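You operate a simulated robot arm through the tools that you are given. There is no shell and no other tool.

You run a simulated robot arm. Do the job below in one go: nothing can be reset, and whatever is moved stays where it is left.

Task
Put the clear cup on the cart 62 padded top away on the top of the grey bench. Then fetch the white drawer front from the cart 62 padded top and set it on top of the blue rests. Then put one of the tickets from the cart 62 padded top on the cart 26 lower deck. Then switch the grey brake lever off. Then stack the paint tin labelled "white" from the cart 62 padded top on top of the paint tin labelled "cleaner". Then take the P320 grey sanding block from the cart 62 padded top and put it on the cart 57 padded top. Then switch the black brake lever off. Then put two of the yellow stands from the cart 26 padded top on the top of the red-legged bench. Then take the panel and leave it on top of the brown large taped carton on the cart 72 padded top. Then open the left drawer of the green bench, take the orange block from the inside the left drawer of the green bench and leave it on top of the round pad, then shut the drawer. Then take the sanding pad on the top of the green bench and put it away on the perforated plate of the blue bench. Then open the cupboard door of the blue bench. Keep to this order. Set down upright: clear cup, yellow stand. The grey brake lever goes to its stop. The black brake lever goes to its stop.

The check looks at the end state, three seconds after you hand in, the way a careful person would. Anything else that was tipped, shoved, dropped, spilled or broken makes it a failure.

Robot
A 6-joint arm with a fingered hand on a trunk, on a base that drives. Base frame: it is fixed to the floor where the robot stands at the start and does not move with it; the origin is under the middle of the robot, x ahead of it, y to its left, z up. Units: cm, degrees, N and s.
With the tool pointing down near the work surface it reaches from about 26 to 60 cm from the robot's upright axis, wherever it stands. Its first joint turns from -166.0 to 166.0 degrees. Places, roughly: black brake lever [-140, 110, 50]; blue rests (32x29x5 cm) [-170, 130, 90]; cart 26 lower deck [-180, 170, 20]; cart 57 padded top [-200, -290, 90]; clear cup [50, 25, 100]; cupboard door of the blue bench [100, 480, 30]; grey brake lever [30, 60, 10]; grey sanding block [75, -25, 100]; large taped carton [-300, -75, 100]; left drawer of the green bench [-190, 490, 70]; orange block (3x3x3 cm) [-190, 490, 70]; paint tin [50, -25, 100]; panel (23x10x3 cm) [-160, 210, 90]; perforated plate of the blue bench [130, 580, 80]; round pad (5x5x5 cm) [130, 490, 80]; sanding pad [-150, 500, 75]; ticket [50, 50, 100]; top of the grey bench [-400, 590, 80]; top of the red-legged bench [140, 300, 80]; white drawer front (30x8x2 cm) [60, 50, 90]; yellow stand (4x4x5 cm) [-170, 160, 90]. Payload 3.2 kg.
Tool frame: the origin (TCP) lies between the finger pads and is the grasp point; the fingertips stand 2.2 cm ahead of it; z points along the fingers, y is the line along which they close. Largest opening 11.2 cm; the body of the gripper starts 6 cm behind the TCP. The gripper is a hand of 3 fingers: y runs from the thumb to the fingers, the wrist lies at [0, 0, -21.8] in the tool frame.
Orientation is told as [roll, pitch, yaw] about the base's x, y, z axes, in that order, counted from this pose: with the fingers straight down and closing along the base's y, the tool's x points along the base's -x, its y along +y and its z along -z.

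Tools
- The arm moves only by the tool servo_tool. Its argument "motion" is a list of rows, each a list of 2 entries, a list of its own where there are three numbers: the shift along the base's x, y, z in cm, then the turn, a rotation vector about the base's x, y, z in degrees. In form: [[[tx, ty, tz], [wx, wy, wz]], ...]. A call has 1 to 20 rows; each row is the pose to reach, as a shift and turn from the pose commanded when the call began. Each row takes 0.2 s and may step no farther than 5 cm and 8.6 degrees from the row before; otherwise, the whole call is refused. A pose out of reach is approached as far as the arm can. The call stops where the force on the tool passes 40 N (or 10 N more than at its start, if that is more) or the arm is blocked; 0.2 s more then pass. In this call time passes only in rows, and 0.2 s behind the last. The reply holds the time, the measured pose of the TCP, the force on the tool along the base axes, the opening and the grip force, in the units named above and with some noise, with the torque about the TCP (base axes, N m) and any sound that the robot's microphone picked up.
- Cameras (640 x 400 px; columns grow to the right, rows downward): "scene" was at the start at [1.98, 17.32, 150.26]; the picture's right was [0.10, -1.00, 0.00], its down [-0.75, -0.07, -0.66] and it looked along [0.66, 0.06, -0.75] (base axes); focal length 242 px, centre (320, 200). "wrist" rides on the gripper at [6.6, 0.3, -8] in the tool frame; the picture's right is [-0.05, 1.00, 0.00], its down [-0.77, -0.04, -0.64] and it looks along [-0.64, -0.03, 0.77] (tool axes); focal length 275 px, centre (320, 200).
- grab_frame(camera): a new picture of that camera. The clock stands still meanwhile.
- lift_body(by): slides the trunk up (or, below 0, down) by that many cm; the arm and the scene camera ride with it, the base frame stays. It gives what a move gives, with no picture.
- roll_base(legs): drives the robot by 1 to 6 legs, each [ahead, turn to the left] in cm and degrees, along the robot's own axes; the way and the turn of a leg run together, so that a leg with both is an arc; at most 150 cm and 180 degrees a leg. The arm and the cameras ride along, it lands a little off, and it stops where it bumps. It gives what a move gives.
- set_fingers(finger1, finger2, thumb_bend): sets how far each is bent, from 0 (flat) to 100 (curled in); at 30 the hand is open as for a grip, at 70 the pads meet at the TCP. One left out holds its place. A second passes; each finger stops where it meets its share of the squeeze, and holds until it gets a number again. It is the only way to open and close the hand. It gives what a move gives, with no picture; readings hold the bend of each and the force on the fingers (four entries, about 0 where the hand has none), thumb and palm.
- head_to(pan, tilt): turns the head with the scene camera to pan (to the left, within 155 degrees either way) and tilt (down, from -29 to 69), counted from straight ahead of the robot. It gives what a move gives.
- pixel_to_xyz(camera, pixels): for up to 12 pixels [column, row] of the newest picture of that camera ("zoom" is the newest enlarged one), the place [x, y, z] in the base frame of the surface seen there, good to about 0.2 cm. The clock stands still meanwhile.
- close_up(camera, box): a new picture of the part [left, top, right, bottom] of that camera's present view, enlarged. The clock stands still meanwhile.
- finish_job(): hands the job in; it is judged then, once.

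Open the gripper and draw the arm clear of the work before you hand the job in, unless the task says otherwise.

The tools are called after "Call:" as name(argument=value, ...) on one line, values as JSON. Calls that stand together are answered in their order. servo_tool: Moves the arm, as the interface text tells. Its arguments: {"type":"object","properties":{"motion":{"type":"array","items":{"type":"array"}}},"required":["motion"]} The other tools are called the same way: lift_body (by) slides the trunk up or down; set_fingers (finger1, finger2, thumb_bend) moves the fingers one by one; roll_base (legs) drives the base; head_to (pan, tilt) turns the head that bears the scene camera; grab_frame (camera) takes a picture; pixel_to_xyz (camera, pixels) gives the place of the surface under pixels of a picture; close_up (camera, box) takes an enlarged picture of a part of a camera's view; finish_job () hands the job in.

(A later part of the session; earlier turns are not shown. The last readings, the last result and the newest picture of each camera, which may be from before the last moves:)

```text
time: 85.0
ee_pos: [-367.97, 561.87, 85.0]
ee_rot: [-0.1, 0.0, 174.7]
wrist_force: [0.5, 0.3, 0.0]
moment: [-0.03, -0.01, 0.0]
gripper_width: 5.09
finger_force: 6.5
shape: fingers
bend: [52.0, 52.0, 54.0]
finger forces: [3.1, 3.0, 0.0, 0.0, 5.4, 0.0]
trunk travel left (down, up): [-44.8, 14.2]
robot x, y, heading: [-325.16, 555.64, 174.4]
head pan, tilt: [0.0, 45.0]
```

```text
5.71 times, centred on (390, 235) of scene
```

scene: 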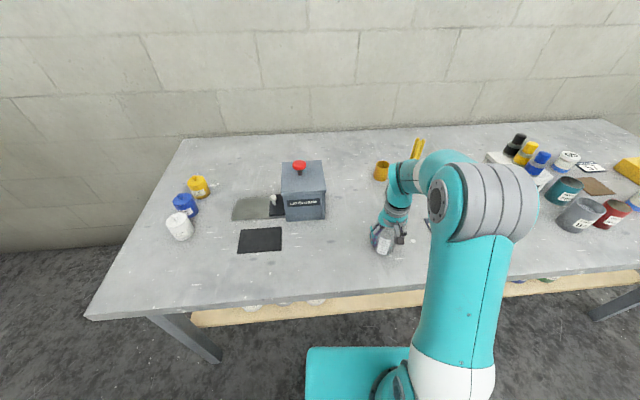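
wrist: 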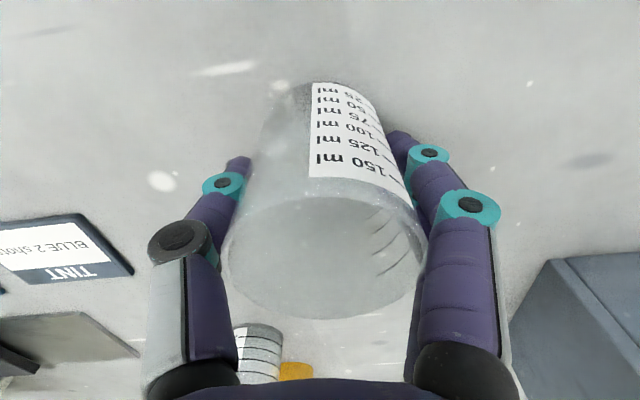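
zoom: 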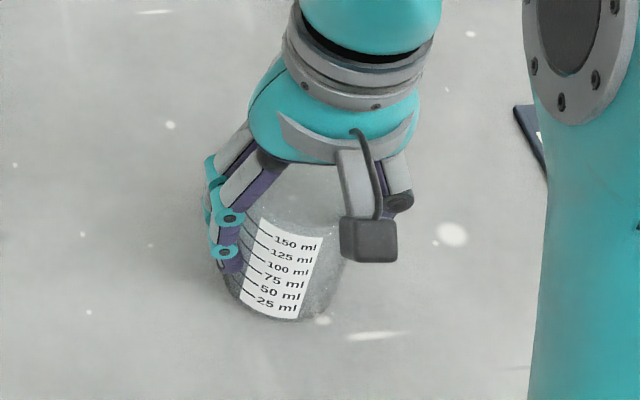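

Call:
servo_tool(motion=[[[0, 0, -0.1], [0, 0, 0]], [[0, 0, -0.2], [0, 0, 0]]])

```text
time: 85.6
ee_pos: [-367.92, 561.99, 84.62]
ee_rot: [0.0, -0.1, 174.5]
wrist_force: [0.6, -0.5, -0.4]
moment: [-0.03, 0.0, 0.0]
gripper_width: 5.08
finger_force: 6.1
shape: fingers
bend: [52.0, 52.0, 54.0]
finger forces: [3.0, 2.9, 0.1, 0.0, 5.3, 0.0]
trunk travel left (down, up): [-44.8, 14.2]
robot x, y, heading: [-325.28, 555.29, 174.4]
head pan, tilt: [0.0, 45.0]
```

No contact force yet; I lower a few more millimetres.

Call:
servo_tool(motion=[[[0, 0, -0.1], [0, 0, 0]], [[0, 0, -0.2], [0, 0, 0]]])

Call:
close_up(camera="wrist", box=[220, 60, 420, 185])

```text
time: 86.2
ee_pos: [-367.87, 562.09, 84.55]
ee_rot: [0.0, -0.1, 174.5]
wrist_force: [-0.7, -0.8, 5.1]
moment: [-0.04, 0.03, 0.01]
gripper_width: 5.06
finger_force: 6.5
shape: fingers
bend: [52.0, 52.0, 54.0]
finger forces: [3.2, 3.8, 0.1, 0.1, 5.9, 0.0]
trunk travel left (down, up): [-44.8, 14.2]
robot x, y, heading: [-325.29, 555.76, 174.6]
head pan, tilt: [0.0, 45.0]
```

```text
3.20 times, centred on (320, 122) of wrist
```

zoom: 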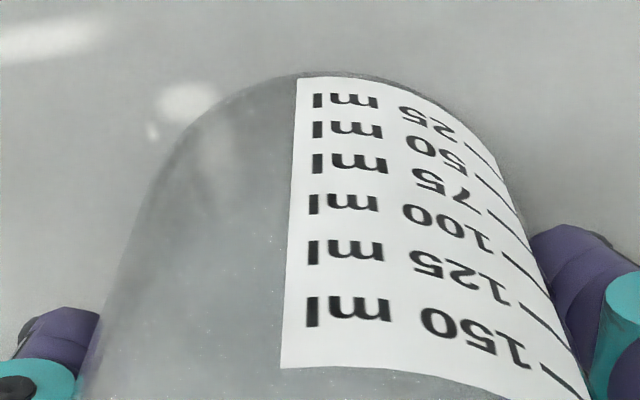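

A 5 N upward force shows the cup is on the bench. I open the hand.

Call:
set_fingers(finger1=38, finger2=38, thumb_bend=38)

Call:
servo_tool(motion=[[[0, 0, 2], [0, 0, 0]], [[0, 0, 6], [0, 0, 0]], [[0, 0, 10], [0, 0, 0]], [[0, 0, 15], [0, 0, 0]], [[0, 0, 20], [0, 0, 0]], [[2.5, -4, 22], [0, 0, 0]], [[5, -8, 22], [0, 0, 0]], [[7.5, -12, 22], [0, 0, 0]], [[10, -16, 22], [0, 0, 0]], [[12.4, -20, 22], [0, 0, 0]]])

Call:
grab_frame(camera="scene")

Call:
grab_frame(camera="wrist")

```text
time: 87.2
ee_pos: [-367.83, 561.99, 84.58]
ee_rot: [0.0, 0.0, 174.6]
wrist_force: [-0.4, 0.7, 0.2]
moment: [0.04, 0.03, 0.02]
gripper_width: 8.91
finger_force: 0.1
shape: fingers
bend: [38.0, 38.0, 38.0]
finger forces: [0.1, 0.0, 0.1, 0.1, 0.0, 0.0]
trunk travel left (down, up): [-44.8, 14.2]
robot x, y, heading: [-325.28, 555.51, 174.8]
head pan, tilt: [0.0, 45.0]
```

```text
refused: row 6 steps farther than a row can; nothing moved
```

```text
taken
```

scene: 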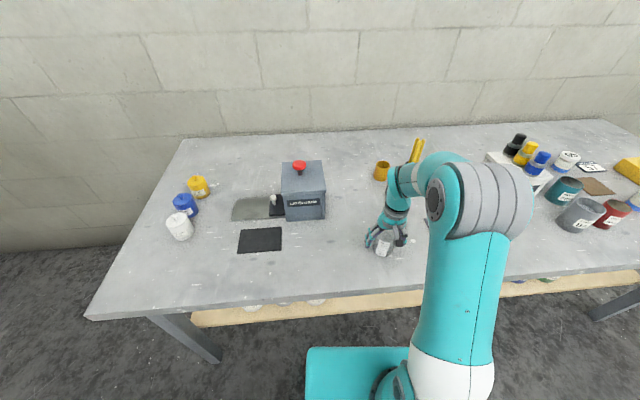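

```text
taken
```

wrist: 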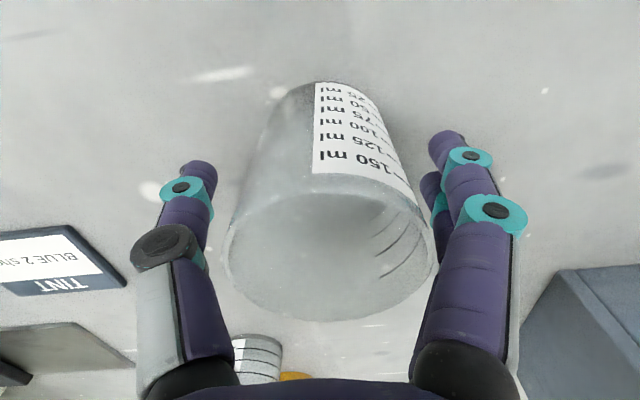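

The cup stands freely between the opened fingers. I raise the hand straight up and then fold the arm back.

Call:
servo_tool(motion=[[[0, 0, 2], [0, 0, 0]], [[0, 0, 6], [0, 0, 0]], [[0, 0, 10], [0, 0, 0]], [[0, 0, 15], [0, 0, 0]], [[0, 0, 20], [0, 0, 0]], [[2.5, -3, 22], [0, 0, 0]], [[5, -7, 22], [0, 0, 0]], [[7.5, -11, 22], [0, 0, 0]], [[9.5, -15, 22], [0, 0, 0]], [[11, -19, 23], [0, 0, 0]], [[12.4, -22, 25], [0, 0, 0]]])

Call:
grab_frame(camera="scene")

```text
time: 89.6
ee_pos: [-355.5, 539.95, 109.53]
ee_rot: [0.0, -0.1, 174.5]
wrist_force: [-0.7, -0.1, -0.5]
moment: [0.0, 0.0, -0.04]
gripper_width: 8.93
finger_force: 0.0
shape: fingers
bend: [38.0, 38.0, 38.0]
finger forces: [0.0, 0.0, 0.0, 0.1, 0.0, 0.1]
trunk travel left (down, up): [-44.8, 14.2]
robot x, y, heading: [-324.9, 555.39, 174.6]
head pan, tilt: [0.0, 45.0]
```

```text
taken
```

scene: 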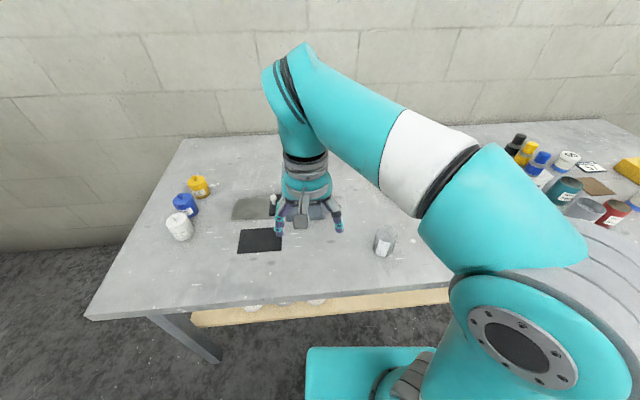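

The cup stands alone on the grey bench at (385,240). Now I drive back through the gap toward cart 62: reverse, turn left to face -y, drive to y≈375.

Call:
roll_base(legs=[[-24, 0], [0, 94], [90, 0], [88, 0], [0, 90]])

Call:
grab_frame(camera="scene")

```text
time: 107.9
ee_pos: [-272.81, 393.68, 109.51]
ee_rot: [0.0, 0.0, 0.3]
wrist_force: [0.5, -0.4, 0.1]
moment: [0.01, -0.03, -0.01]
gripper_width: 8.91
finger_force: 0.1
shape: fingers
bend: [38.0, 38.0, 38.0]
finger forces: [0.0, 0.1, 0.0, 0.1, 0.1, 0.0]
trunk travel left (down, up): [-44.8, 14.2]
robot x, y, heading: [-301.65, 375.2, 0.5]
head pan, tilt: [0.0, 45.0]
```

```text
taken
```

scene: 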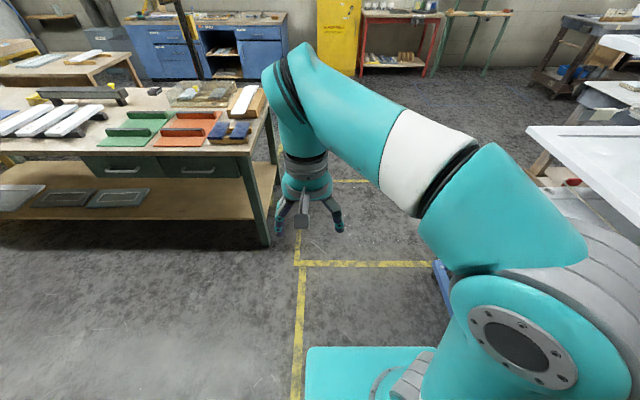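

Heading is 0.5° at y=375; the elbow sticks out to the right toward the rack, so I check its lateral extent before driving on.

Call:
pixel_to_xyz(camera="scene", pixels=[[620, 230], [600, 260], [560, 190], [630, 290], [525, 128], [560, 170], [430, 265], [275, 150], [262, 245], [639, 130], [600, 350], [480, 170]])

```text
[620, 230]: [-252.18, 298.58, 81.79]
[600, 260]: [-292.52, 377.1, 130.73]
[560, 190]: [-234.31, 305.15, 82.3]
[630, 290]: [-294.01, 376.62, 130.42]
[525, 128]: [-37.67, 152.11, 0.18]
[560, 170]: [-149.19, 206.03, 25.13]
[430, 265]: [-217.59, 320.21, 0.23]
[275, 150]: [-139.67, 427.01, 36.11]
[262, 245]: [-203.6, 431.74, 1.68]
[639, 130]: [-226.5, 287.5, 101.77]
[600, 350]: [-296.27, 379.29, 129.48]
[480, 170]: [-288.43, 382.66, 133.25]
```

The arm is near the robot's centreline, so the rack (y≤320) is clear. I continue through the gap and then toward cart 62.

Call:
roll_base(legs=[[105, 0], [100, 0], [0, -82], [120, 0], [120, 0]])

Call:
lift_body(by=9)

Call:
head_to(pan=30, tilt=30)

Call:
grab_frame(camera="scene")

```text
time: 132.9
ee_pos: [-41.91, 117.47, 109.62]
ee_rot: [0.0, -0.1, -81.9]
wrist_force: [0.1, 0.1, 1.1]
moment: [0.01, -0.01, 0.03]
gripper_width: 8.92
finger_force: 0.0
shape: fingers
bend: [38.0, 38.0, 38.0]
finger forces: [0.1, 0.0, 0.1, 0.1, 0.1, 0.0]
trunk travel left (down, up): [-44.8, 14.2]
robot x, y, heading: [-64.24, 143.49, -82.0]
head pan, tilt: [0.0, 45.0]
```

```text
time: 134.1
ee_pos: [-41.78, 117.47, 118.54]
ee_rot: [0.0, 0.0, -81.9]
wrist_force: [0.9, 0.4, -0.7]
moment: [-0.01, 0.03, 0.01]
gripper_width: 8.91
finger_force: 0.1
shape: fingers
bend: [38.0, 38.0, 38.0]
finger forces: [0.1, 0.0, 0.1, 0.1, 0.0, 0.0]
trunk travel left (down, up): [-53.8, 5.2]
robot x, y, heading: [-64.27, 143.61, -81.8]
head pan, tilt: [0.0, 45.0]
```

```text
time: 135.1
ee_pos: [-41.73, 117.46, 118.62]
ee_rot: [0.1, 0.0, -81.9]
wrist_force: [0.5, 0.4, 0.6]
moment: [-0.04, 0.02, 0.0]
gripper_width: 8.9
finger_force: 0.0
shape: fingers
bend: [38.0, 38.0, 38.0]
finger forces: [0.0, 0.0, 0.0, 0.0, 0.1, 0.1]
trunk travel left (down, up): [-53.8, 5.2]
robot x, y, heading: [-64.18, 143.45, -82.0]
head pan, tilt: [30.0, 30.0]
```

```text
taken
```

scene: 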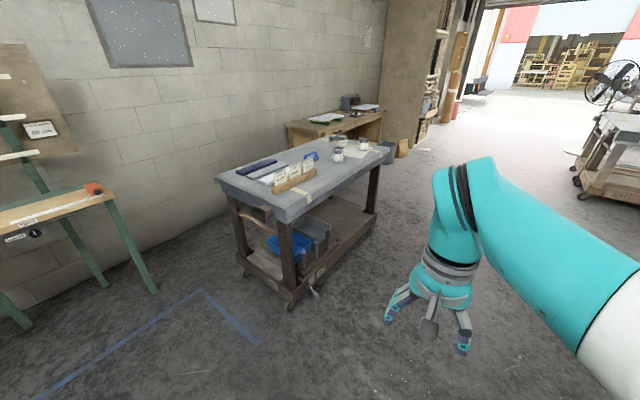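

I enlarge the cart's near corner with the grey brake lever at about (313,290) to see how far it protrudes.

Call:
close_up(camera="scene", box=[220, 180, 400, 310])

Call:
pixel_to_xyz(camera="scene", pixels=[[314, 293], [310, 284], [288, 222], [217, 178], [290, 306], [370, 228], [388, 152], [303, 281], [330, 285]])

```text
3.08 times, centred on (310, 245) of scene
```

zoom: 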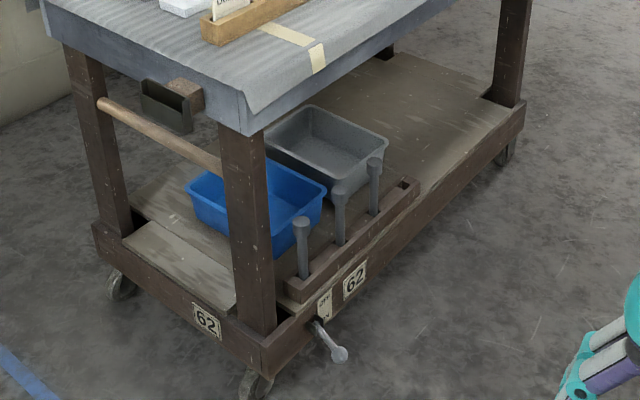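

```text
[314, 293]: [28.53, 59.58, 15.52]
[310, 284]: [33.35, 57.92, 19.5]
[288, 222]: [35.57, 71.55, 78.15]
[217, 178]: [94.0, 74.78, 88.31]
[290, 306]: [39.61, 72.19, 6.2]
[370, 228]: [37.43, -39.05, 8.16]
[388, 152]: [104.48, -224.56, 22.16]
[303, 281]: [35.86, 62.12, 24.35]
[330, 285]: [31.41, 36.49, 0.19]
```

I look down at my own base to measure how far it extends in front.

Call:
head_to(pan=0, tilt=65)

Call:
grab_frame(camera="scene")

Call:
pixel_to_xyz(camera="scene", pixels=[[310, 250], [430, 250], [310, 300], [330, 260], [400, 255]])

```text
time: 136.1
ee_pos: [-41.8, 117.42, 118.63]
ee_rot: [0.1, 0.1, -81.9]
wrist_force: [-0.5, -0.3, -0.2]
moment: [-0.01, 0.0, -0.02]
gripper_width: 8.9
finger_force: 0.1
shape: fingers
bend: [38.0, 38.0, 38.0]
finger forces: [0.1, 0.0, 0.0, 0.0, 0.1, 0.1]
trunk travel left (down, up): [-53.8, 5.2]
robot x, y, heading: [-63.86, 143.37, -81.8]
head pan, tilt: [0.0, 65.0]
```

```text
taken
```

scene: 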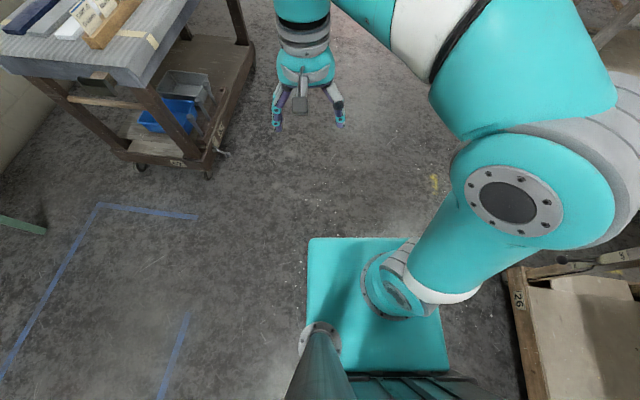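

```text
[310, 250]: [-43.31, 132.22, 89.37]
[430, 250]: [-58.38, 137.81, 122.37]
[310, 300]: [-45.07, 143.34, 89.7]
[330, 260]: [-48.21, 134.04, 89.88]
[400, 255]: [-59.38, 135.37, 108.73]
```

The trunk's teal plate hides the lower base. I extend the arm ahead in free space and turn the hand around so that the wrist camera looks back at my base, to learn its footprint.

Call:
servo_tool(motion=[[[0.7, -4.8, 0], [0, 0, 0]], [[1.4, -9.6, 0], [0, 0, 0]], [[2.1, -14.5, 0], [0, 0, 0]], [[2.1, -14.5, 0], [0, 0, 8.5]], [[2.1, -14.5, 0], [0, 0, 17]], [[2.1, -14.5, 0], [0, 0, 25.5]], [[2.1, -14.5, 0], [0, 0, 34]], [[2.1, -14.5, 0], [0, 0, 42.5]], [[2.1, -14.5, 0], [0, 0, 51]], [[2.1, -14.5, 0], [0, 0, 59.5]], [[2.1, -14.5, 0], [0, 0, 68]], [[2.1, -14.5, 0], [0, 0, 76.5]], [[2.1, -14.5, 0], [0, 0, 85]], [[2.1, -14.5, 0], [0, 0, 93.5]], [[2.1, -14.5, 0], [0, 0, 102]], [[2.1, -14.5, 0], [0, 0, 110.5]], [[2.1, -14.5, 0], [0, 0, 119]], [[2.1, -14.5, 0], [0, 0, 127.5]], [[2.1, -14.5, 0], [0, 0, 136]]])

Call:
grab_frame(camera="wrist")

```text
time: 140.1
ee_pos: [-33.38, 124.0, 100.76]
ee_rot: [-4.2, 4.3, 48.4]
wrist_force: [-0.1, 0.0, 0.0]
moment: [0.01, 0.02, 0.02]
gripper_width: 8.9
finger_force: 0.1
shape: fingers
bend: [38.0, 38.0, 38.0]
finger forces: [0.1, 0.0, 0.0, 0.1, 0.0, 0.0]
out of reach, approached as far as the arm can: row 10, 11, 12, 13, 14, 15, 16, 17, 18, 19
trunk travel left (down, up): [-53.8, 5.2]
robot x, y, heading: [-64.15, 143.43, -81.7]
head pan, tilt: [0.0, 65.0]
```

```text
taken
```

wrist: 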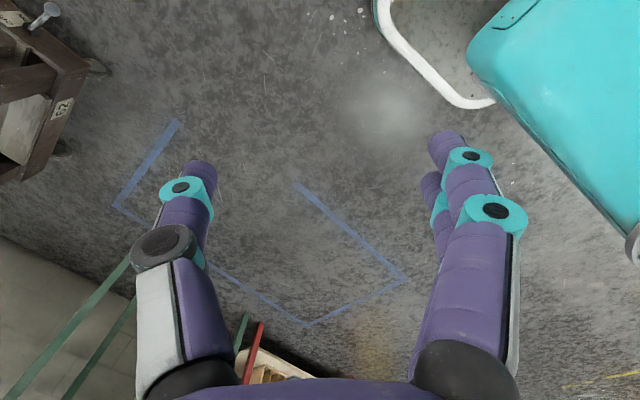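

The base's white rim shows at (390–495, 0–110). I query it, and the cart corner too.

Call:
pixel_to_xyz(camera="wrist", pixels=[[380, 12], [400, 48], [430, 80], [460, 105], [490, 104], [378, 3], [470, 55], [640, 235], [45, 12], [320, 325], [405, 280]])

```text
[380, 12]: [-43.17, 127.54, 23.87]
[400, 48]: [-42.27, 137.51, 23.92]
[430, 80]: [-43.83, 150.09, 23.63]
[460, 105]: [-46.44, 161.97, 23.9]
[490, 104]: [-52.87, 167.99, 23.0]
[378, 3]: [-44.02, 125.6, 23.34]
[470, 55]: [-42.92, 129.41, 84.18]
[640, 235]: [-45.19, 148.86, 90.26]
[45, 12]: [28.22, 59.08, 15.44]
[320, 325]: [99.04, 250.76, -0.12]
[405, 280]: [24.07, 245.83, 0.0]
```

The base is about ±21 cm wide with rounded corners and ~25 cm to the front, 24 cm high. I bring the hand back to its normal yaw and look at cart 26 on my right and the green stand on my left.

Call:
servo_tool(motion=[[[-2, -1.5, 2], [0, 0, -8]], [[-4, -3, 4], [0, 0, -16]], [[-6, -4, 6], [0, 0, -24]], [[-7, -5, 8], [0, 0, -32]], [[-8, -5, 10], [0, 0, -40]], [[-8, -5, 12], [0, 0, -48]], [[-8, -5, 14], [0, 0, -56]], [[-8, -5, 16], [0, 0, -64]], [[-8, -5, 18], [0, 0, -72]], [[-8, -5, 18], [0, 0, -80]], [[-8, -5, 18], [0, 0, -88]], [[-8, -5, 18], [0, 0, -96]], [[-8, -5, 18], [0, 0, -104]], [[-8, -5, 18], [0, 0, -112]], [[-8, -5, 18], [0, 0, -120]], [[-8, -5, 18], [0, 0, -128]], [[-8, -5, 18], [0, 0, -136]]])

Call:
head_to(pan=-85, tilt=40)

Call:
grab_frame(camera="scene")

```text
time: 143.7
ee_pos: [-41.45, 118.24, 118.84]
ee_rot: [-4.2, 4.3, -87.8]
wrist_force: [-0.5, 0.2, -0.1]
moment: [-0.01, 0.01, 0.03]
gripper_width: 8.91
finger_force: 0.1
shape: fingers
bend: [38.0, 38.0, 38.0]
finger forces: [0.0, 0.1, 0.0, 0.1, 0.0, 0.1]
trunk travel left (down, up): [-53.8, 5.2]
robot x, y, heading: [-64.19, 143.98, -81.7]
head pan, tilt: [0.0, 65.0]
```

```text
time: 145.3
ee_pos: [-41.38, 118.21, 118.72]
ee_rot: [-4.3, 4.3, -87.7]
wrist_force: [-0.2, -0.3, 0.5]
moment: [-0.01, 0.02, -0.01]
gripper_width: 8.9
finger_force: 0.1
shape: fingers
bend: [38.0, 38.0, 38.0]
finger forces: [0.0, 0.0, 0.0, 0.1, 0.0, 0.0]
trunk travel left (down, up): [-53.8, 5.2]
robot x, y, heading: [-64.26, 143.25, -81.9]
head pan, tilt: [-85.0, 40.0]
```

```text
taken
```

scene: 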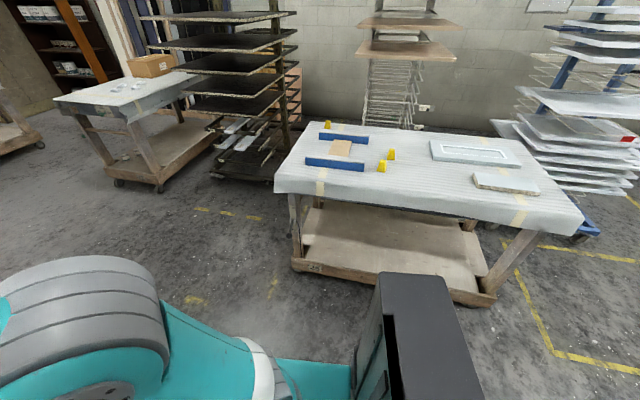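

Cart 26 shows the blue rests at (343,138) and (335,164), three yellow stands, a framed panel at (475,152) and a plain one at (505,183). I enlarge and measure.

Call:
close_up(camera="scene", box=[270, 100, 430, 200])

Call:
pixel_to_xyz(camera="zoom", pixels=[[142, 232], [378, 258], [196, 126], [396, 152], [240, 98], [442, 275], [485, 225], [285, 190], [255, 180], [330, 170], [25, 365], [130, 95]])

Call:
close_up(camera="scene", box=[400, 120, 600, 245])

Call:
pixel_to_xyz(camera="zoom", pixels=[[100, 65], [95, 120], [345, 72], [385, 135], [235, 175], [250, 205], [430, 230], [445, 200], [580, 310], [200, 95], [340, 200]])

```text
4.00 times, centred on (350, 150) of scene
```

zoom: 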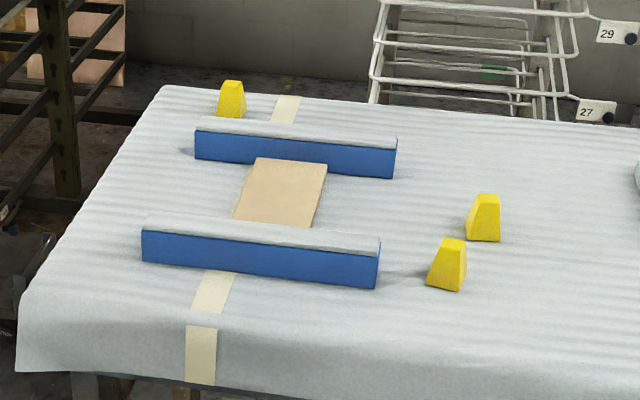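

```text
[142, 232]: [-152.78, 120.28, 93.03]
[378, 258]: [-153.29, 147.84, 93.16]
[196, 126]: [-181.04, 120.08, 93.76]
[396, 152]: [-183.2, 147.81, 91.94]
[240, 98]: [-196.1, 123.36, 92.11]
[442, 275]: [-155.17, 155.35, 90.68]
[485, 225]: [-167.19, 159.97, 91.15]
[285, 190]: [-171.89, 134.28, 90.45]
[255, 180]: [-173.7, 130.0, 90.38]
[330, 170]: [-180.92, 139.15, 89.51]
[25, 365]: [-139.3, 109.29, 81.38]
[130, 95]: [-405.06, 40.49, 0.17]
```

```text
3.20 times, centred on (500, 182) of scene
```

zoom: 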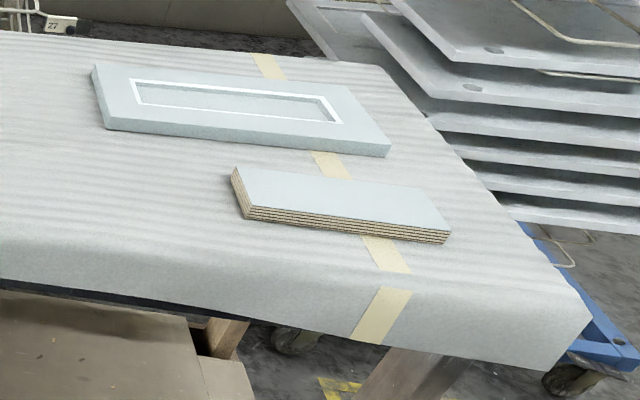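

```text
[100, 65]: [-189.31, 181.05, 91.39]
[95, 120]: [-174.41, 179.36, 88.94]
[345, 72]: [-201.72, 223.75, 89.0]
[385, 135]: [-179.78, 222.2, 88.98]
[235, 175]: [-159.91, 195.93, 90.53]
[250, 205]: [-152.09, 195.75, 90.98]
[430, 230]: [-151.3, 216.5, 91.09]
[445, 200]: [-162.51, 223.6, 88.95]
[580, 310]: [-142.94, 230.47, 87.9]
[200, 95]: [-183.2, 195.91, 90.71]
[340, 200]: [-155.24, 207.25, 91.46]
```

The rests are two bars along y (y 120–148) at x≈-153…-156 and x≈-181…-185, top z≈94, so the drawer front must bridge them along x. Now I check the room at cart 62's left end.

Call:
head_to(pan=75, tilt=35)

Call:
grab_frame(camera="scene")

```text
time: 147.7
ee_pos: [-41.46, 118.21, 118.8]
ee_rot: [-4.3, 4.4, -87.7]
wrist_force: [-1.1, -0.1, 0.6]
moment: [-0.02, 0.0, -0.01]
gripper_width: 8.91
finger_force: 0.0
shape: fingers
bend: [38.0, 38.0, 38.0]
finger forces: [0.0, 0.0, 0.1, 0.1, 0.1, 0.0]
trunk travel left (down, up): [-53.8, 5.2]
robot x, y, heading: [-64.21, 143.36, -81.9]
head pan, tilt: [75.0, 35.0]
```

```text
taken
```

scene: 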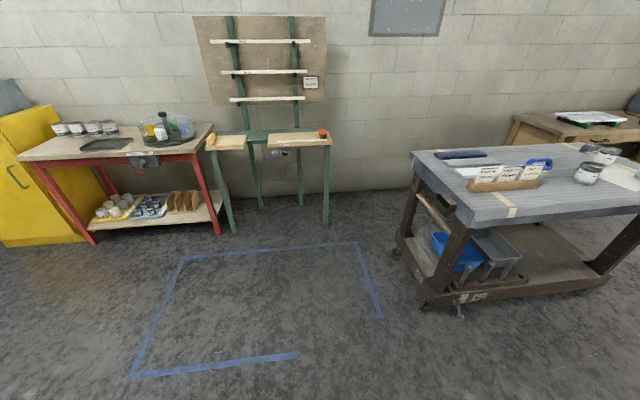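

Call:
pixel_to_xyz(camera="scene", pixels=[[326, 223], [235, 228], [360, 245], [380, 316], [180, 260], [415, 155], [440, 240], [430, 305], [330, 142], [460, 168], [415, 265], [218, 230]])

Call:
close_up(camera="scene", box=[400, 130, 560, 230])

```text
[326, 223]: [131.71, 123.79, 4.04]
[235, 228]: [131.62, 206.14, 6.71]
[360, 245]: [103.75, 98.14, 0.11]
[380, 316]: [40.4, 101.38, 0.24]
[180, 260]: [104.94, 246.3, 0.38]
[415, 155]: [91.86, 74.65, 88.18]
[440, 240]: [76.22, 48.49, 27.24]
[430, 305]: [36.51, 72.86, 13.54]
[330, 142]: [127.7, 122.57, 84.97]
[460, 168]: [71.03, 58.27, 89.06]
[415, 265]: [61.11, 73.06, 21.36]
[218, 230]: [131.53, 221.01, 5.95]
```

```text
4.00 times, centred on (480, 180) of scene
```

zoom: 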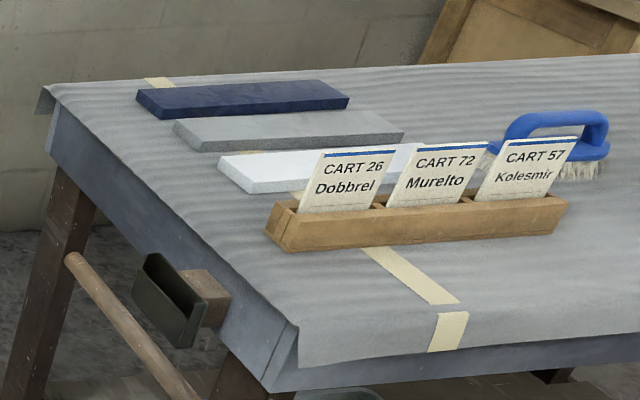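

The left end of cart 62 is free (only floor tape). I straighten the hand (tilt about 4°), then drive round to the left end of cart 62.

Call:
servo_tool(motion=[[[0, 0, 0], [-4.1, -4.4, 0]], [[0, 0, 0], [-4.1, -4.4, 5.9]]])

Call:
roll_base(legs=[[0, 71], [126, 0], [0, -79]])

Call:
head_to(pan=5, tilt=48)

Call:
grab_frame(camera="scene")

```text
time: 148.3
ee_pos: [-41.56, 118.26, 118.77]
ee_rot: [-0.3, -0.1, -81.6]
wrist_force: [-0.2, 1.1, 0.5]
moment: [0.0, 0.01, -0.01]
gripper_width: 8.9
finger_force: 0.1
shape: fingers
bend: [38.0, 38.0, 38.0]
finger forces: [0.0, 0.0, 0.0, 0.0, 0.1, 0.1]
trunk travel left (down, up): [-53.8, 5.2]
robot x, y, heading: [-63.96, 143.47, -81.9]
head pan, tilt: [75.0, 35.0]
```

```text
time: 161.3
ee_pos: [80.5, 96.9, 118.81]
ee_rot: [-0.3, -0.2, -88.3]
wrist_force: [0.4, 0.7, 0.0]
moment: [-0.04, 0.0, 0.0]
gripper_width: 8.9
finger_force: 0.0
shape: fingers
bend: [38.0, 38.0, 38.0]
finger forces: [0.1, 0.1, 0.0, 0.0, 0.0, 0.0]
trunk travel left (down, up): [-53.8, 5.2]
robot x, y, heading: [60.71, 124.61, -88.1]
head pan, tilt: [75.0, 35.0]
```

```text
time: 162.7
ee_pos: [80.55, 96.82, 118.92]
ee_rot: [-0.3, -0.3, -88.3]
wrist_force: [-0.4, 0.0, 0.2]
moment: [0.02, -0.03, 0.03]
gripper_width: 8.91
finger_force: 0.1
shape: fingers
bend: [38.0, 38.0, 38.0]
finger forces: [0.1, 0.0, 0.1, 0.1, 0.0, 0.0]
trunk travel left (down, up): [-53.8, 5.2]
robot x, y, heading: [60.87, 124.32, -88.8]
head pan, tilt: [5.0, 48.0]
```

```text
taken
```

scene: 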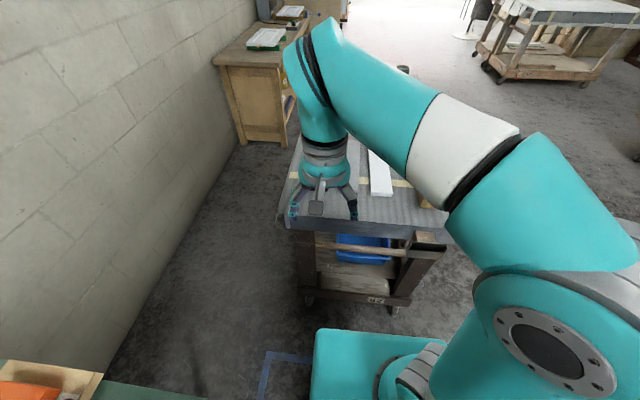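

At (60.8,124.4) facing the cart's end; I roll 18 cm closer and look again.

Call:
roll_base(legs=[[18, 0]])

Call:
grab_frame(camera="wrist")

Call:
grab_frame(camera="scene")

```text
time: 164.2
ee_pos: [81.06, 78.9, 118.75]
ee_rot: [-0.2, -0.2, -88.1]
wrist_force: [0.0, 0.1, 0.7]
moment: [0.03, -0.02, -0.02]
gripper_width: 8.91
finger_force: 0.0
shape: fingers
bend: [38.0, 38.0, 38.0]
finger forces: [0.0, 0.0, 0.0, 0.0, 0.1, 0.0]
trunk travel left (down, up): [-53.8, 5.2]
robot x, y, heading: [61.11, 106.76, -88.2]
head pan, tilt: [5.0, 48.0]
```

```text
taken
```

wrist: 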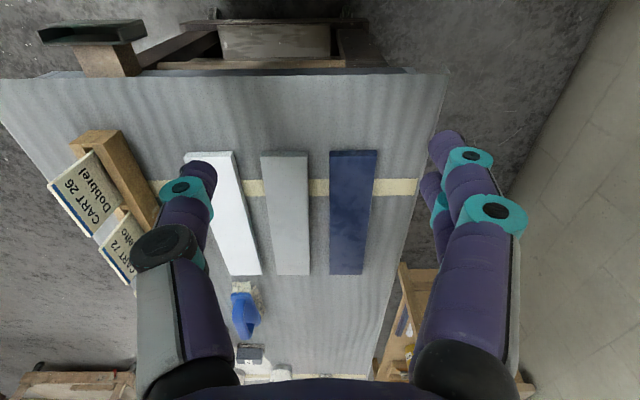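

```text
taken
```

scene: 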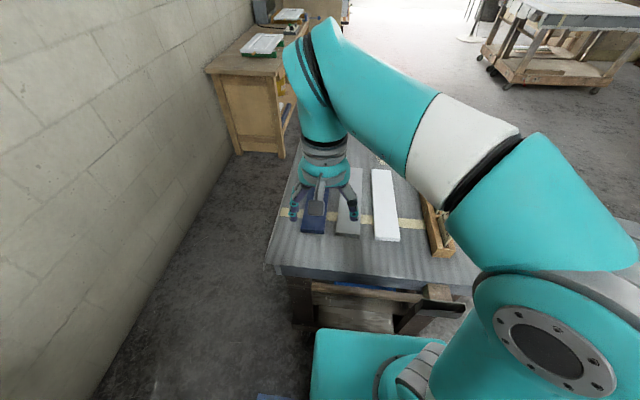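

The white drawer front shows at (185–261, 150–275) in the wrist view. I query its corners and its neighbours' edges.

Call:
pixel_to_xyz(camera="wrist", pixels=[[222, 156], [231, 156], [236, 180], [229, 270], [258, 270], [250, 230], [262, 157], [304, 157], [279, 270], [306, 270], [268, 200], [121, 134]])

Call:
pixel_to_xyz(camera="scene", pixels=[[373, 171], [391, 171], [400, 237], [376, 238], [340, 232], [360, 232], [365, 170], [428, 257], [452, 250], [421, 200]])

```text
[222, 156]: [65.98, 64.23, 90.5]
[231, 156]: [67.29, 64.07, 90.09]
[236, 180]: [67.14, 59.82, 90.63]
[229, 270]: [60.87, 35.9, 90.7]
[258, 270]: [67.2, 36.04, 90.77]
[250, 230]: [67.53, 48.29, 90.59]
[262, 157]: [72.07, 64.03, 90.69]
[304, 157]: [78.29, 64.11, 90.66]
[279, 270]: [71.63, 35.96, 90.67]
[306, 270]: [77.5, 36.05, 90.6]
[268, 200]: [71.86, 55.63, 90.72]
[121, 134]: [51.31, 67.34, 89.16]
```

```text
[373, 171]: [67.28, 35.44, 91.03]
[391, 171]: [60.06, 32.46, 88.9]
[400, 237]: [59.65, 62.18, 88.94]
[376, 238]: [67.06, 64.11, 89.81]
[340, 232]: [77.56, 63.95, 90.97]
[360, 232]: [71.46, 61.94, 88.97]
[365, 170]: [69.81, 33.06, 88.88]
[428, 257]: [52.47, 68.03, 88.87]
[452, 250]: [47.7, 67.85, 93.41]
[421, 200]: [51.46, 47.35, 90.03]
```

The board spans x 59.6–67.6, y 34.8–64.5, top z 90.75, with a 3.9 cm gap to the grey board. I set a 10 cm opening and move above its centre.

Call:
set_fingers(finger1=34, finger2=34, thumb_bend=34)

Call:
servo_tool(motion=[[[-2.2, -3.7, -1], [0, 0, -0.5]], [[-4.4, -7.4, -2], [0, 0, -1]], [[-6.6, -11.1, -4], [0, 0, -1.8]], [[-8.8, -14.8, -6], [0, 0, -1.8]], [[-11, -18.5, -8], [0, 0, -1.8]], [[-13.2, -22.2, -10], [0, 0, -1.8]], [[-15.4, -25.9, -12], [0, 0, -1.8]], [[-17.5, -29.3, -14], [0, 0, -1.8]], [[-17.5, -29.3, -18], [0, 0, -1.8]]])

Call:
grab_frame(camera="wrist")

```text
time: 165.2
ee_pos: [81.04, 78.85, 118.71]
ee_rot: [-0.3, -0.1, -88.1]
wrist_force: [0.0, -0.2, 0.5]
moment: [0.03, -0.02, 0.02]
gripper_width: 10.01
finger_force: 0.1
shape: fingers
bend: [34.0, 34.0, 34.0]
finger forces: [0.0, 0.0, 0.0, 0.1, 0.0, 0.0]
trunk travel left (down, up): [-53.8, 5.2]
robot x, y, heading: [61.53, 106.69, -88.5]
head pan, tilt: [5.0, 48.0]
```

```text
time: 167.2
ee_pos: [63.74, 49.59, 100.67]
ee_rot: [-0.3, -0.1, -89.8]
wrist_force: [0.0, -0.7, 0.9]
moment: [0.0, -0.01, -0.01]
gripper_width: 10.03
finger_force: 0.0
shape: fingers
bend: [34.0, 34.0, 34.0]
finger forces: [0.1, 0.1, 0.1, 0.0, 0.1, 0.1]
trunk travel left (down, up): [-53.8, 5.2]
robot x, y, heading: [61.36, 106.62, -88.2]
head pan, tilt: [5.0, 48.0]
```

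```text
taken
```

wrist: 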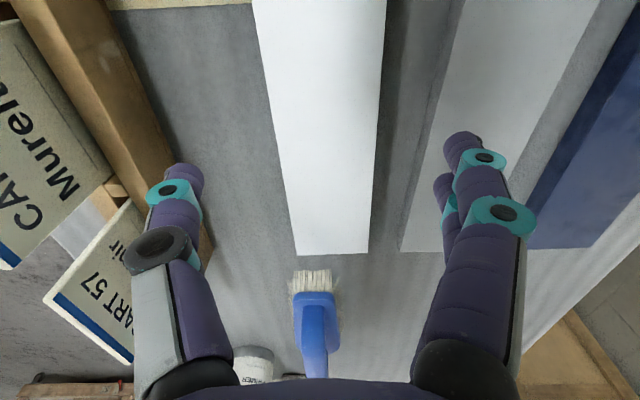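

The hand is above the board; perspective makes the fingertips appear wide. I descend to 2.5 cm above the final height and check the gaps.

Call:
servo_tool(motion=[[[-0.1, 0, -3], [0, 0, 0]], [[-0.1, 0, -5.5], [0, 0, 0]], [[-0.1, 0, -7], [0, 0, 0]]])

Call:
grab_frame(camera="wrist")

Call:
close_up(camera="scene", box=[280, 120, 480, 245])

```text
time: 168.0
ee_pos: [63.59, 49.61, 93.81]
ee_rot: [-0.3, -0.2, -89.8]
wrist_force: [-0.6, 0.0, 0.3]
moment: [0.0, 0.03, 0.0]
gripper_width: 10.03
finger_force: 0.0
shape: fingers
bend: [34.0, 34.0, 34.0]
finger forces: [0.0, 0.0, 0.1, 0.1, 0.1, 0.0]
trunk travel left (down, up): [-53.8, 5.2]
robot x, y, heading: [61.14, 106.32, -88.1]
head pan, tilt: [5.0, 48.0]
```

```text
taken
```

wrist: 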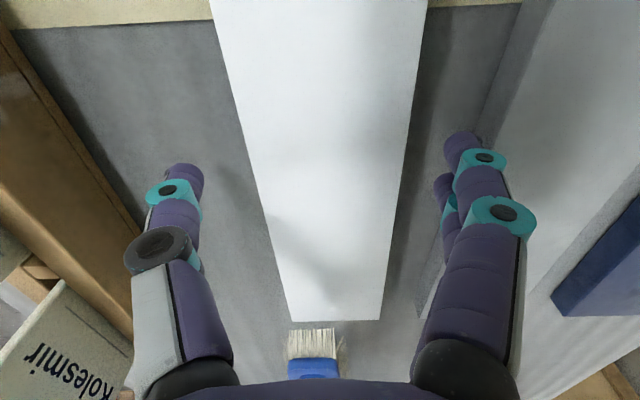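

```text
3.20 times, centred on (380, 182) of scene
```

zoom: 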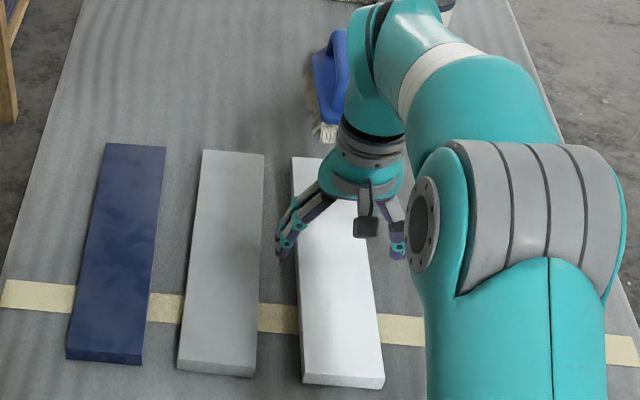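

The board is centred between the fingers; to leave more room to the grey board I narrow the opening slightly and then descend to the grasp height.

Call:
set_fingers(finger1=37, finger2=37, thumb_bend=37)

Call:
servo_tool(motion=[[[0.2, 0, -1], [0, 0, 0]], [[0.2, 0, -1.8], [0, 0, 0]], [[0.2, 0, -2.4], [0, 0, 0]]])

Call:
grab_frame(camera="wrist")

```text
time: 169.0
ee_pos: [63.56, 49.59, 93.74]
ee_rot: [-0.3, -0.3, -89.8]
wrist_force: [-0.3, -0.3, -0.1]
moment: [0.01, -0.03, -0.02]
gripper_width: 9.29
finger_force: 0.0
shape: fingers
bend: [37.0, 37.0, 37.0]
finger forces: [0.0, 0.0, 0.0, 0.1, 0.0, 0.1]
trunk travel left (down, up): [-53.8, 5.2]
robot x, y, heading: [61.42, 106.42, -88.2]
head pan, tilt: [5.0, 48.0]
```

```text
time: 169.8
ee_pos: [63.7, 49.6, 91.49]
ee_rot: [-0.2, -0.3, -89.7]
wrist_force: [0.1, 0.0, -0.2]
moment: [-0.03, 0.03, 0.0]
gripper_width: 9.27
finger_force: 0.0
shape: fingers
bend: [37.0, 37.0, 37.0]
finger forces: [0.0, 0.0, 0.0, 0.0, 0.0, 0.0]
trunk travel left (down, up): [-53.8, 5.2]
robot x, y, heading: [61.3, 106.21, -88.2]
head pan, tilt: [5.0, 48.0]
```

```text
taken
```

wrist: 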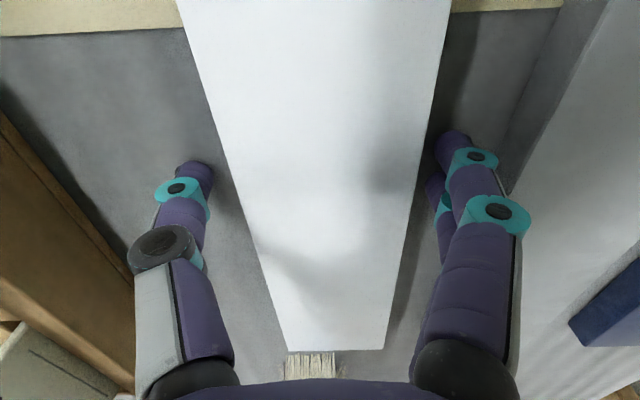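

The board lies between thumb and fingers with tips just above the padded top. I close the hand.

Call:
set_fingers(finger1=46, finger2=46, thumb_bend=46)

```text
time: 170.8
ee_pos: [63.72, 49.55, 91.6]
ee_rot: [-0.3, -0.3, -89.8]
wrist_force: [1.3, -3.5, 11.7]
moment: [-0.04, -0.28, -0.09]
gripper_width: 7.18
finger_force: 6.4
shape: fingers
bend: [44.0, 44.0, 46.0]
finger forces: [5.6, 4.1, 0.1, 0.0, 3.0, 0.0]
trunk travel left (down, up): [-53.8, 5.2]
robot x, y, heading: [61.14, 106.54, -88.2]
head pan, tilt: [5.0, 48.0]
```

An 11.7 N upward force suggests the curling tips touch the padding, so I rise 3 mm and then tighten.

Call:
servo_tool(motion=[[[0, 0, 0.3], [0, 0, 0]]])

Call:
set_fingers(finger1=56, finger2=56, thumb_bend=56)

Call:
grab_frame(camera="wrist")

```text
time: 171.2
ee_pos: [63.66, 49.58, 91.59]
ee_rot: [-0.3, -0.1, -89.7]
wrist_force: [0.7, 0.3, 0.5]
moment: [-0.02, -0.02, -0.03]
gripper_width: 6.99
finger_force: 1.2
shape: fingers
bend: [44.0, 44.0, 46.0]
finger forces: [0.7, 0.7, 0.0, 0.0, 1.1, 0.0]
trunk travel left (down, up): [-53.8, 5.2]
robot x, y, heading: [61.44, 106.45, -88.3]
head pan, tilt: [5.0, 48.0]
```

```text
time: 172.2
ee_pos: [63.62, 49.46, 91.73]
ee_rot: [-0.4, -0.2, -89.8]
wrist_force: [0.5, -0.8, -0.5]
moment: [0.0, -0.01, -0.01]
gripper_width: 6.68
finger_force: 11.6
shape: fingers
bend: [47.0, 46.0, 50.0]
finger forces: [5.6, 5.8, 0.0, 0.0, 11.4, 0.0]
trunk travel left (down, up): [-53.8, 5.2]
robot x, y, heading: [61.25, 106.48, -88.2]
head pan, tilt: [5.0, 48.0]
```

```text
taken
```

wrist: 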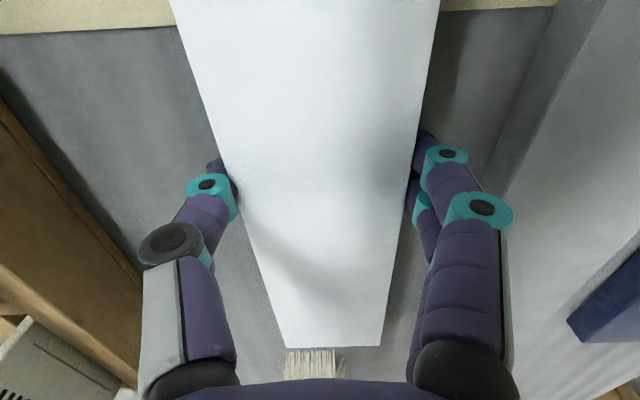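

Grip is 11.6 N. I lift a little and watch the load.

Call:
servo_tool(motion=[[[0, 0, 1], [0, 0, 0]], [[0, 0, 3], [0, 0, 0]]])

Call:
grab_frame(camera="wrist")

Call:
grab_frame(camera="scene")

```text
time: 172.8
ee_pos: [63.69, 49.56, 94.74]
ee_rot: [-0.3, -0.3, -89.8]
wrist_force: [-0.1, -0.2, -3.4]
moment: [0.03, 0.0, -0.01]
gripper_width: 6.72
finger_force: 11.3
shape: fingers
bend: [47.0, 46.0, 50.0]
finger forces: [5.8, 5.8, 0.1, 0.1, 11.3, 0.0]
trunk travel left (down, up): [-53.8, 5.2]
robot x, y, heading: [61.52, 106.34, -88.1]
head pan, tilt: [5.0, 48.0]
```

```text
taken
```

wrist: 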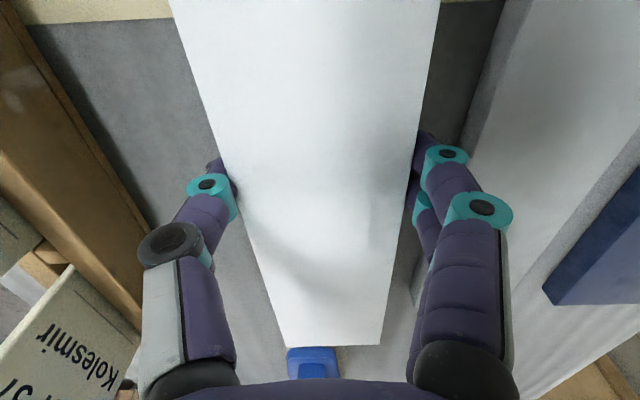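

```text
taken
```

scene: 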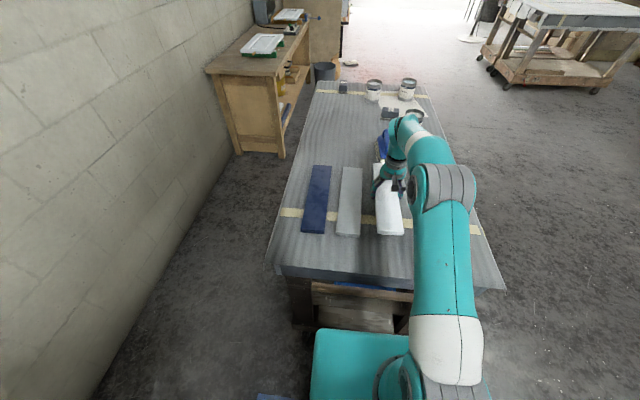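

The board hangs level with about 3.4 N load. I tighten a little, raise it and draw it back toward the robot.

Call:
set_fingers(finger1=60, finger2=60, thumb_bend=60)

Call:
servo_tool(motion=[[[0, 0, 4], [0, 0, 0]], [[0, 0, 8], [0, 0, 0]], [[0.5, 3, 11], [0, 0, 0]], [[1, 7, 13], [0, 0, 0]], [[1.5, 11, 14], [0, 0, 0]], [[2, 15, 14], [0, 0, 0]], [[2, 18, 14], [0, 0, 0]]])

Call:
grab_frame(camera="scene")

Call:
grab_frame(camera="wrist")

```text
time: 173.8
ee_pos: [63.79, 49.51, 94.65]
ee_rot: [-0.2, -0.2, -89.8]
wrist_force: [-0.1, 0.7, -2.6]
moment: [0.01, 0.04, -0.02]
gripper_width: 6.68
finger_force: 14.9
shape: fingers
bend: [46.0, 45.0, 52.0]
finger forces: [7.6, 7.8, 0.0, 0.0, 15.3, 0.0]
trunk travel left (down, up): [-53.8, 5.2]
robot x, y, heading: [61.45, 106.52, -88.4]
head pan, tilt: [5.0, 48.0]
```

```text
time: 175.4
ee_pos: [65.47, 67.5, 108.6]
ee_rot: [-0.2, -0.1, -89.8]
wrist_force: [0.7, -0.4, -1.9]
moment: [0.0, 0.02, -0.01]
gripper_width: 6.64
finger_force: 15.4
shape: fingers
bend: [46.0, 45.0, 52.0]
finger forces: [7.7, 7.7, 0.0, 0.0, 15.3, 0.1]
trunk travel left (down, up): [-53.8, 5.2]
robot x, y, heading: [61.28, 106.48, -88.3]
head pan, tilt: [5.0, 48.0]
```

```text
taken
```

scene: 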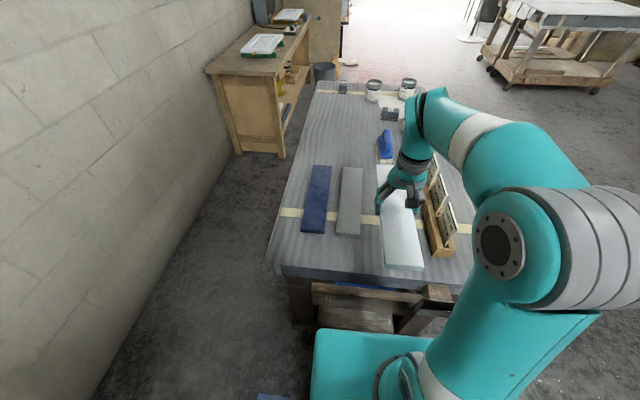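

```text
taken
```

wrist: 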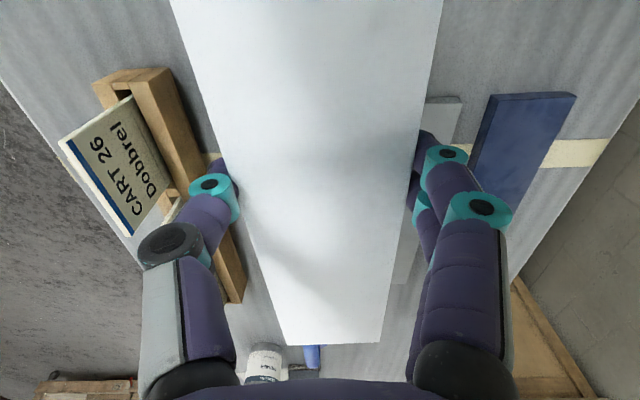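

The board is held clear. I back off from cart 62, turn right to face cart 26 (heading 180) and approach part of the way.

Call:
roll_base(legs=[[-27, 0], [0, -91], [120, 0]])

Call:
head_to(pan=10, tilt=35)

Call:
grab_frame(camera="scene")

```text
time: 186.8
ee_pos: [-98.7, 127.05, 108.65]
ee_rot: [-0.3, -0.2, 179.3]
wrist_force: [1.1, 0.7, -3.2]
moment: [-0.03, -0.04, 0.0]
gripper_width: 6.68
finger_force: 14.5
shape: fingers
bend: [46.0, 46.0, 52.0]
finger forces: [7.5, 7.8, 0.0, 0.1, 15.2, 0.1]
trunk travel left (down, up): [-53.8, 5.2]
robot x, y, heading: [-59.61, 130.98, -179.3]
head pan, tilt: [5.0, 48.0]
```

```text
time: 187.6
ee_pos: [-98.76, 127.12, 108.83]
ee_rot: [-0.3, -0.2, 179.3]
wrist_force: [-1.2, 0.1, -3.4]
moment: [-0.02, 0.0, 0.03]
gripper_width: 6.66
finger_force: 15.0
shape: fingers
bend: [46.0, 46.0, 52.0]
finger forces: [7.5, 7.7, 0.1, 0.0, 15.2, 0.0]
trunk travel left (down, up): [-53.8, 5.2]
robot x, y, heading: [-59.51, 130.61, -179.3]
head pan, tilt: [10.0, 35.0]
```

```text
taken
```

scene: 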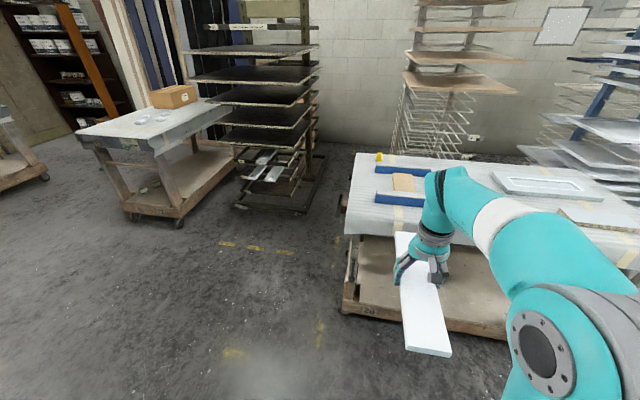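

Facing cart 26. I enlarge the rests and the cart's near side to locate the rests precisely and the black lever.

Call:
close_up(camera="scene", box=[330, 140, 450, 240])

Call:
pixel_to_xyz(camera="scene", pixels=[[376, 192], [376, 197], [424, 197], [376, 168], [421, 170], [345, 234], [348, 264], [350, 305], [345, 312], [420, 330], [400, 190]])

```text
4.00 times, centred on (390, 190) of scene
```

zoom: 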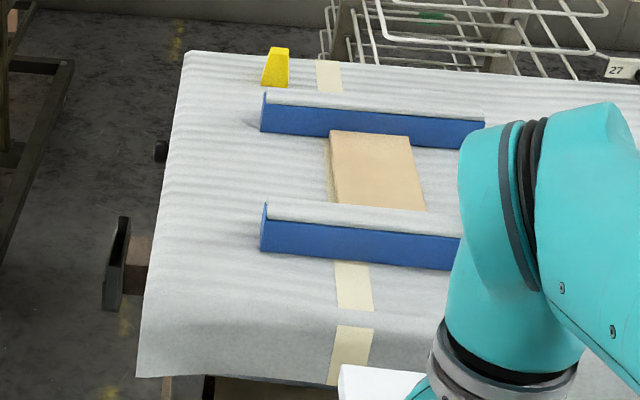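

```text
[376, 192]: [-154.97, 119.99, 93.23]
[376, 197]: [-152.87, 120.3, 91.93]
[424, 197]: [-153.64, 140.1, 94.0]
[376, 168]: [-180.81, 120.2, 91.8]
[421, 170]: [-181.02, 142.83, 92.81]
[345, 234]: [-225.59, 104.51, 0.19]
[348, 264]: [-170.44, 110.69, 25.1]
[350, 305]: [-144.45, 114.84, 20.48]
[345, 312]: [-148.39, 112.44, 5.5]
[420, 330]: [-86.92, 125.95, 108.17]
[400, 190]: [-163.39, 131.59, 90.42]
```

I query the tops of both rests (white strips) from the enlarged view.

Call:
pixel_to_xyz(camera="zoom", pixels=[[300, 206], [300, 214], [300, 221], [380, 214], [380, 222], [380, 229], [300, 96], [300, 102], [300, 108], [400, 108], [400, 114], [400, 119]])

```text
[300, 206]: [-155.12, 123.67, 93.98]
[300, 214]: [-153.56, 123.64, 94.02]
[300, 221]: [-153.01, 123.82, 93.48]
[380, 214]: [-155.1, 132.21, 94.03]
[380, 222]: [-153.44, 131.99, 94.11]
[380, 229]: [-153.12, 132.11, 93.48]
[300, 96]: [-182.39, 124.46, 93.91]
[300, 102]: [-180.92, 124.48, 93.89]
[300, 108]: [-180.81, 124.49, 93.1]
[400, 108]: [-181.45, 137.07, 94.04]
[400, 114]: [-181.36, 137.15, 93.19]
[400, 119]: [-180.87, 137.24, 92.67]
```

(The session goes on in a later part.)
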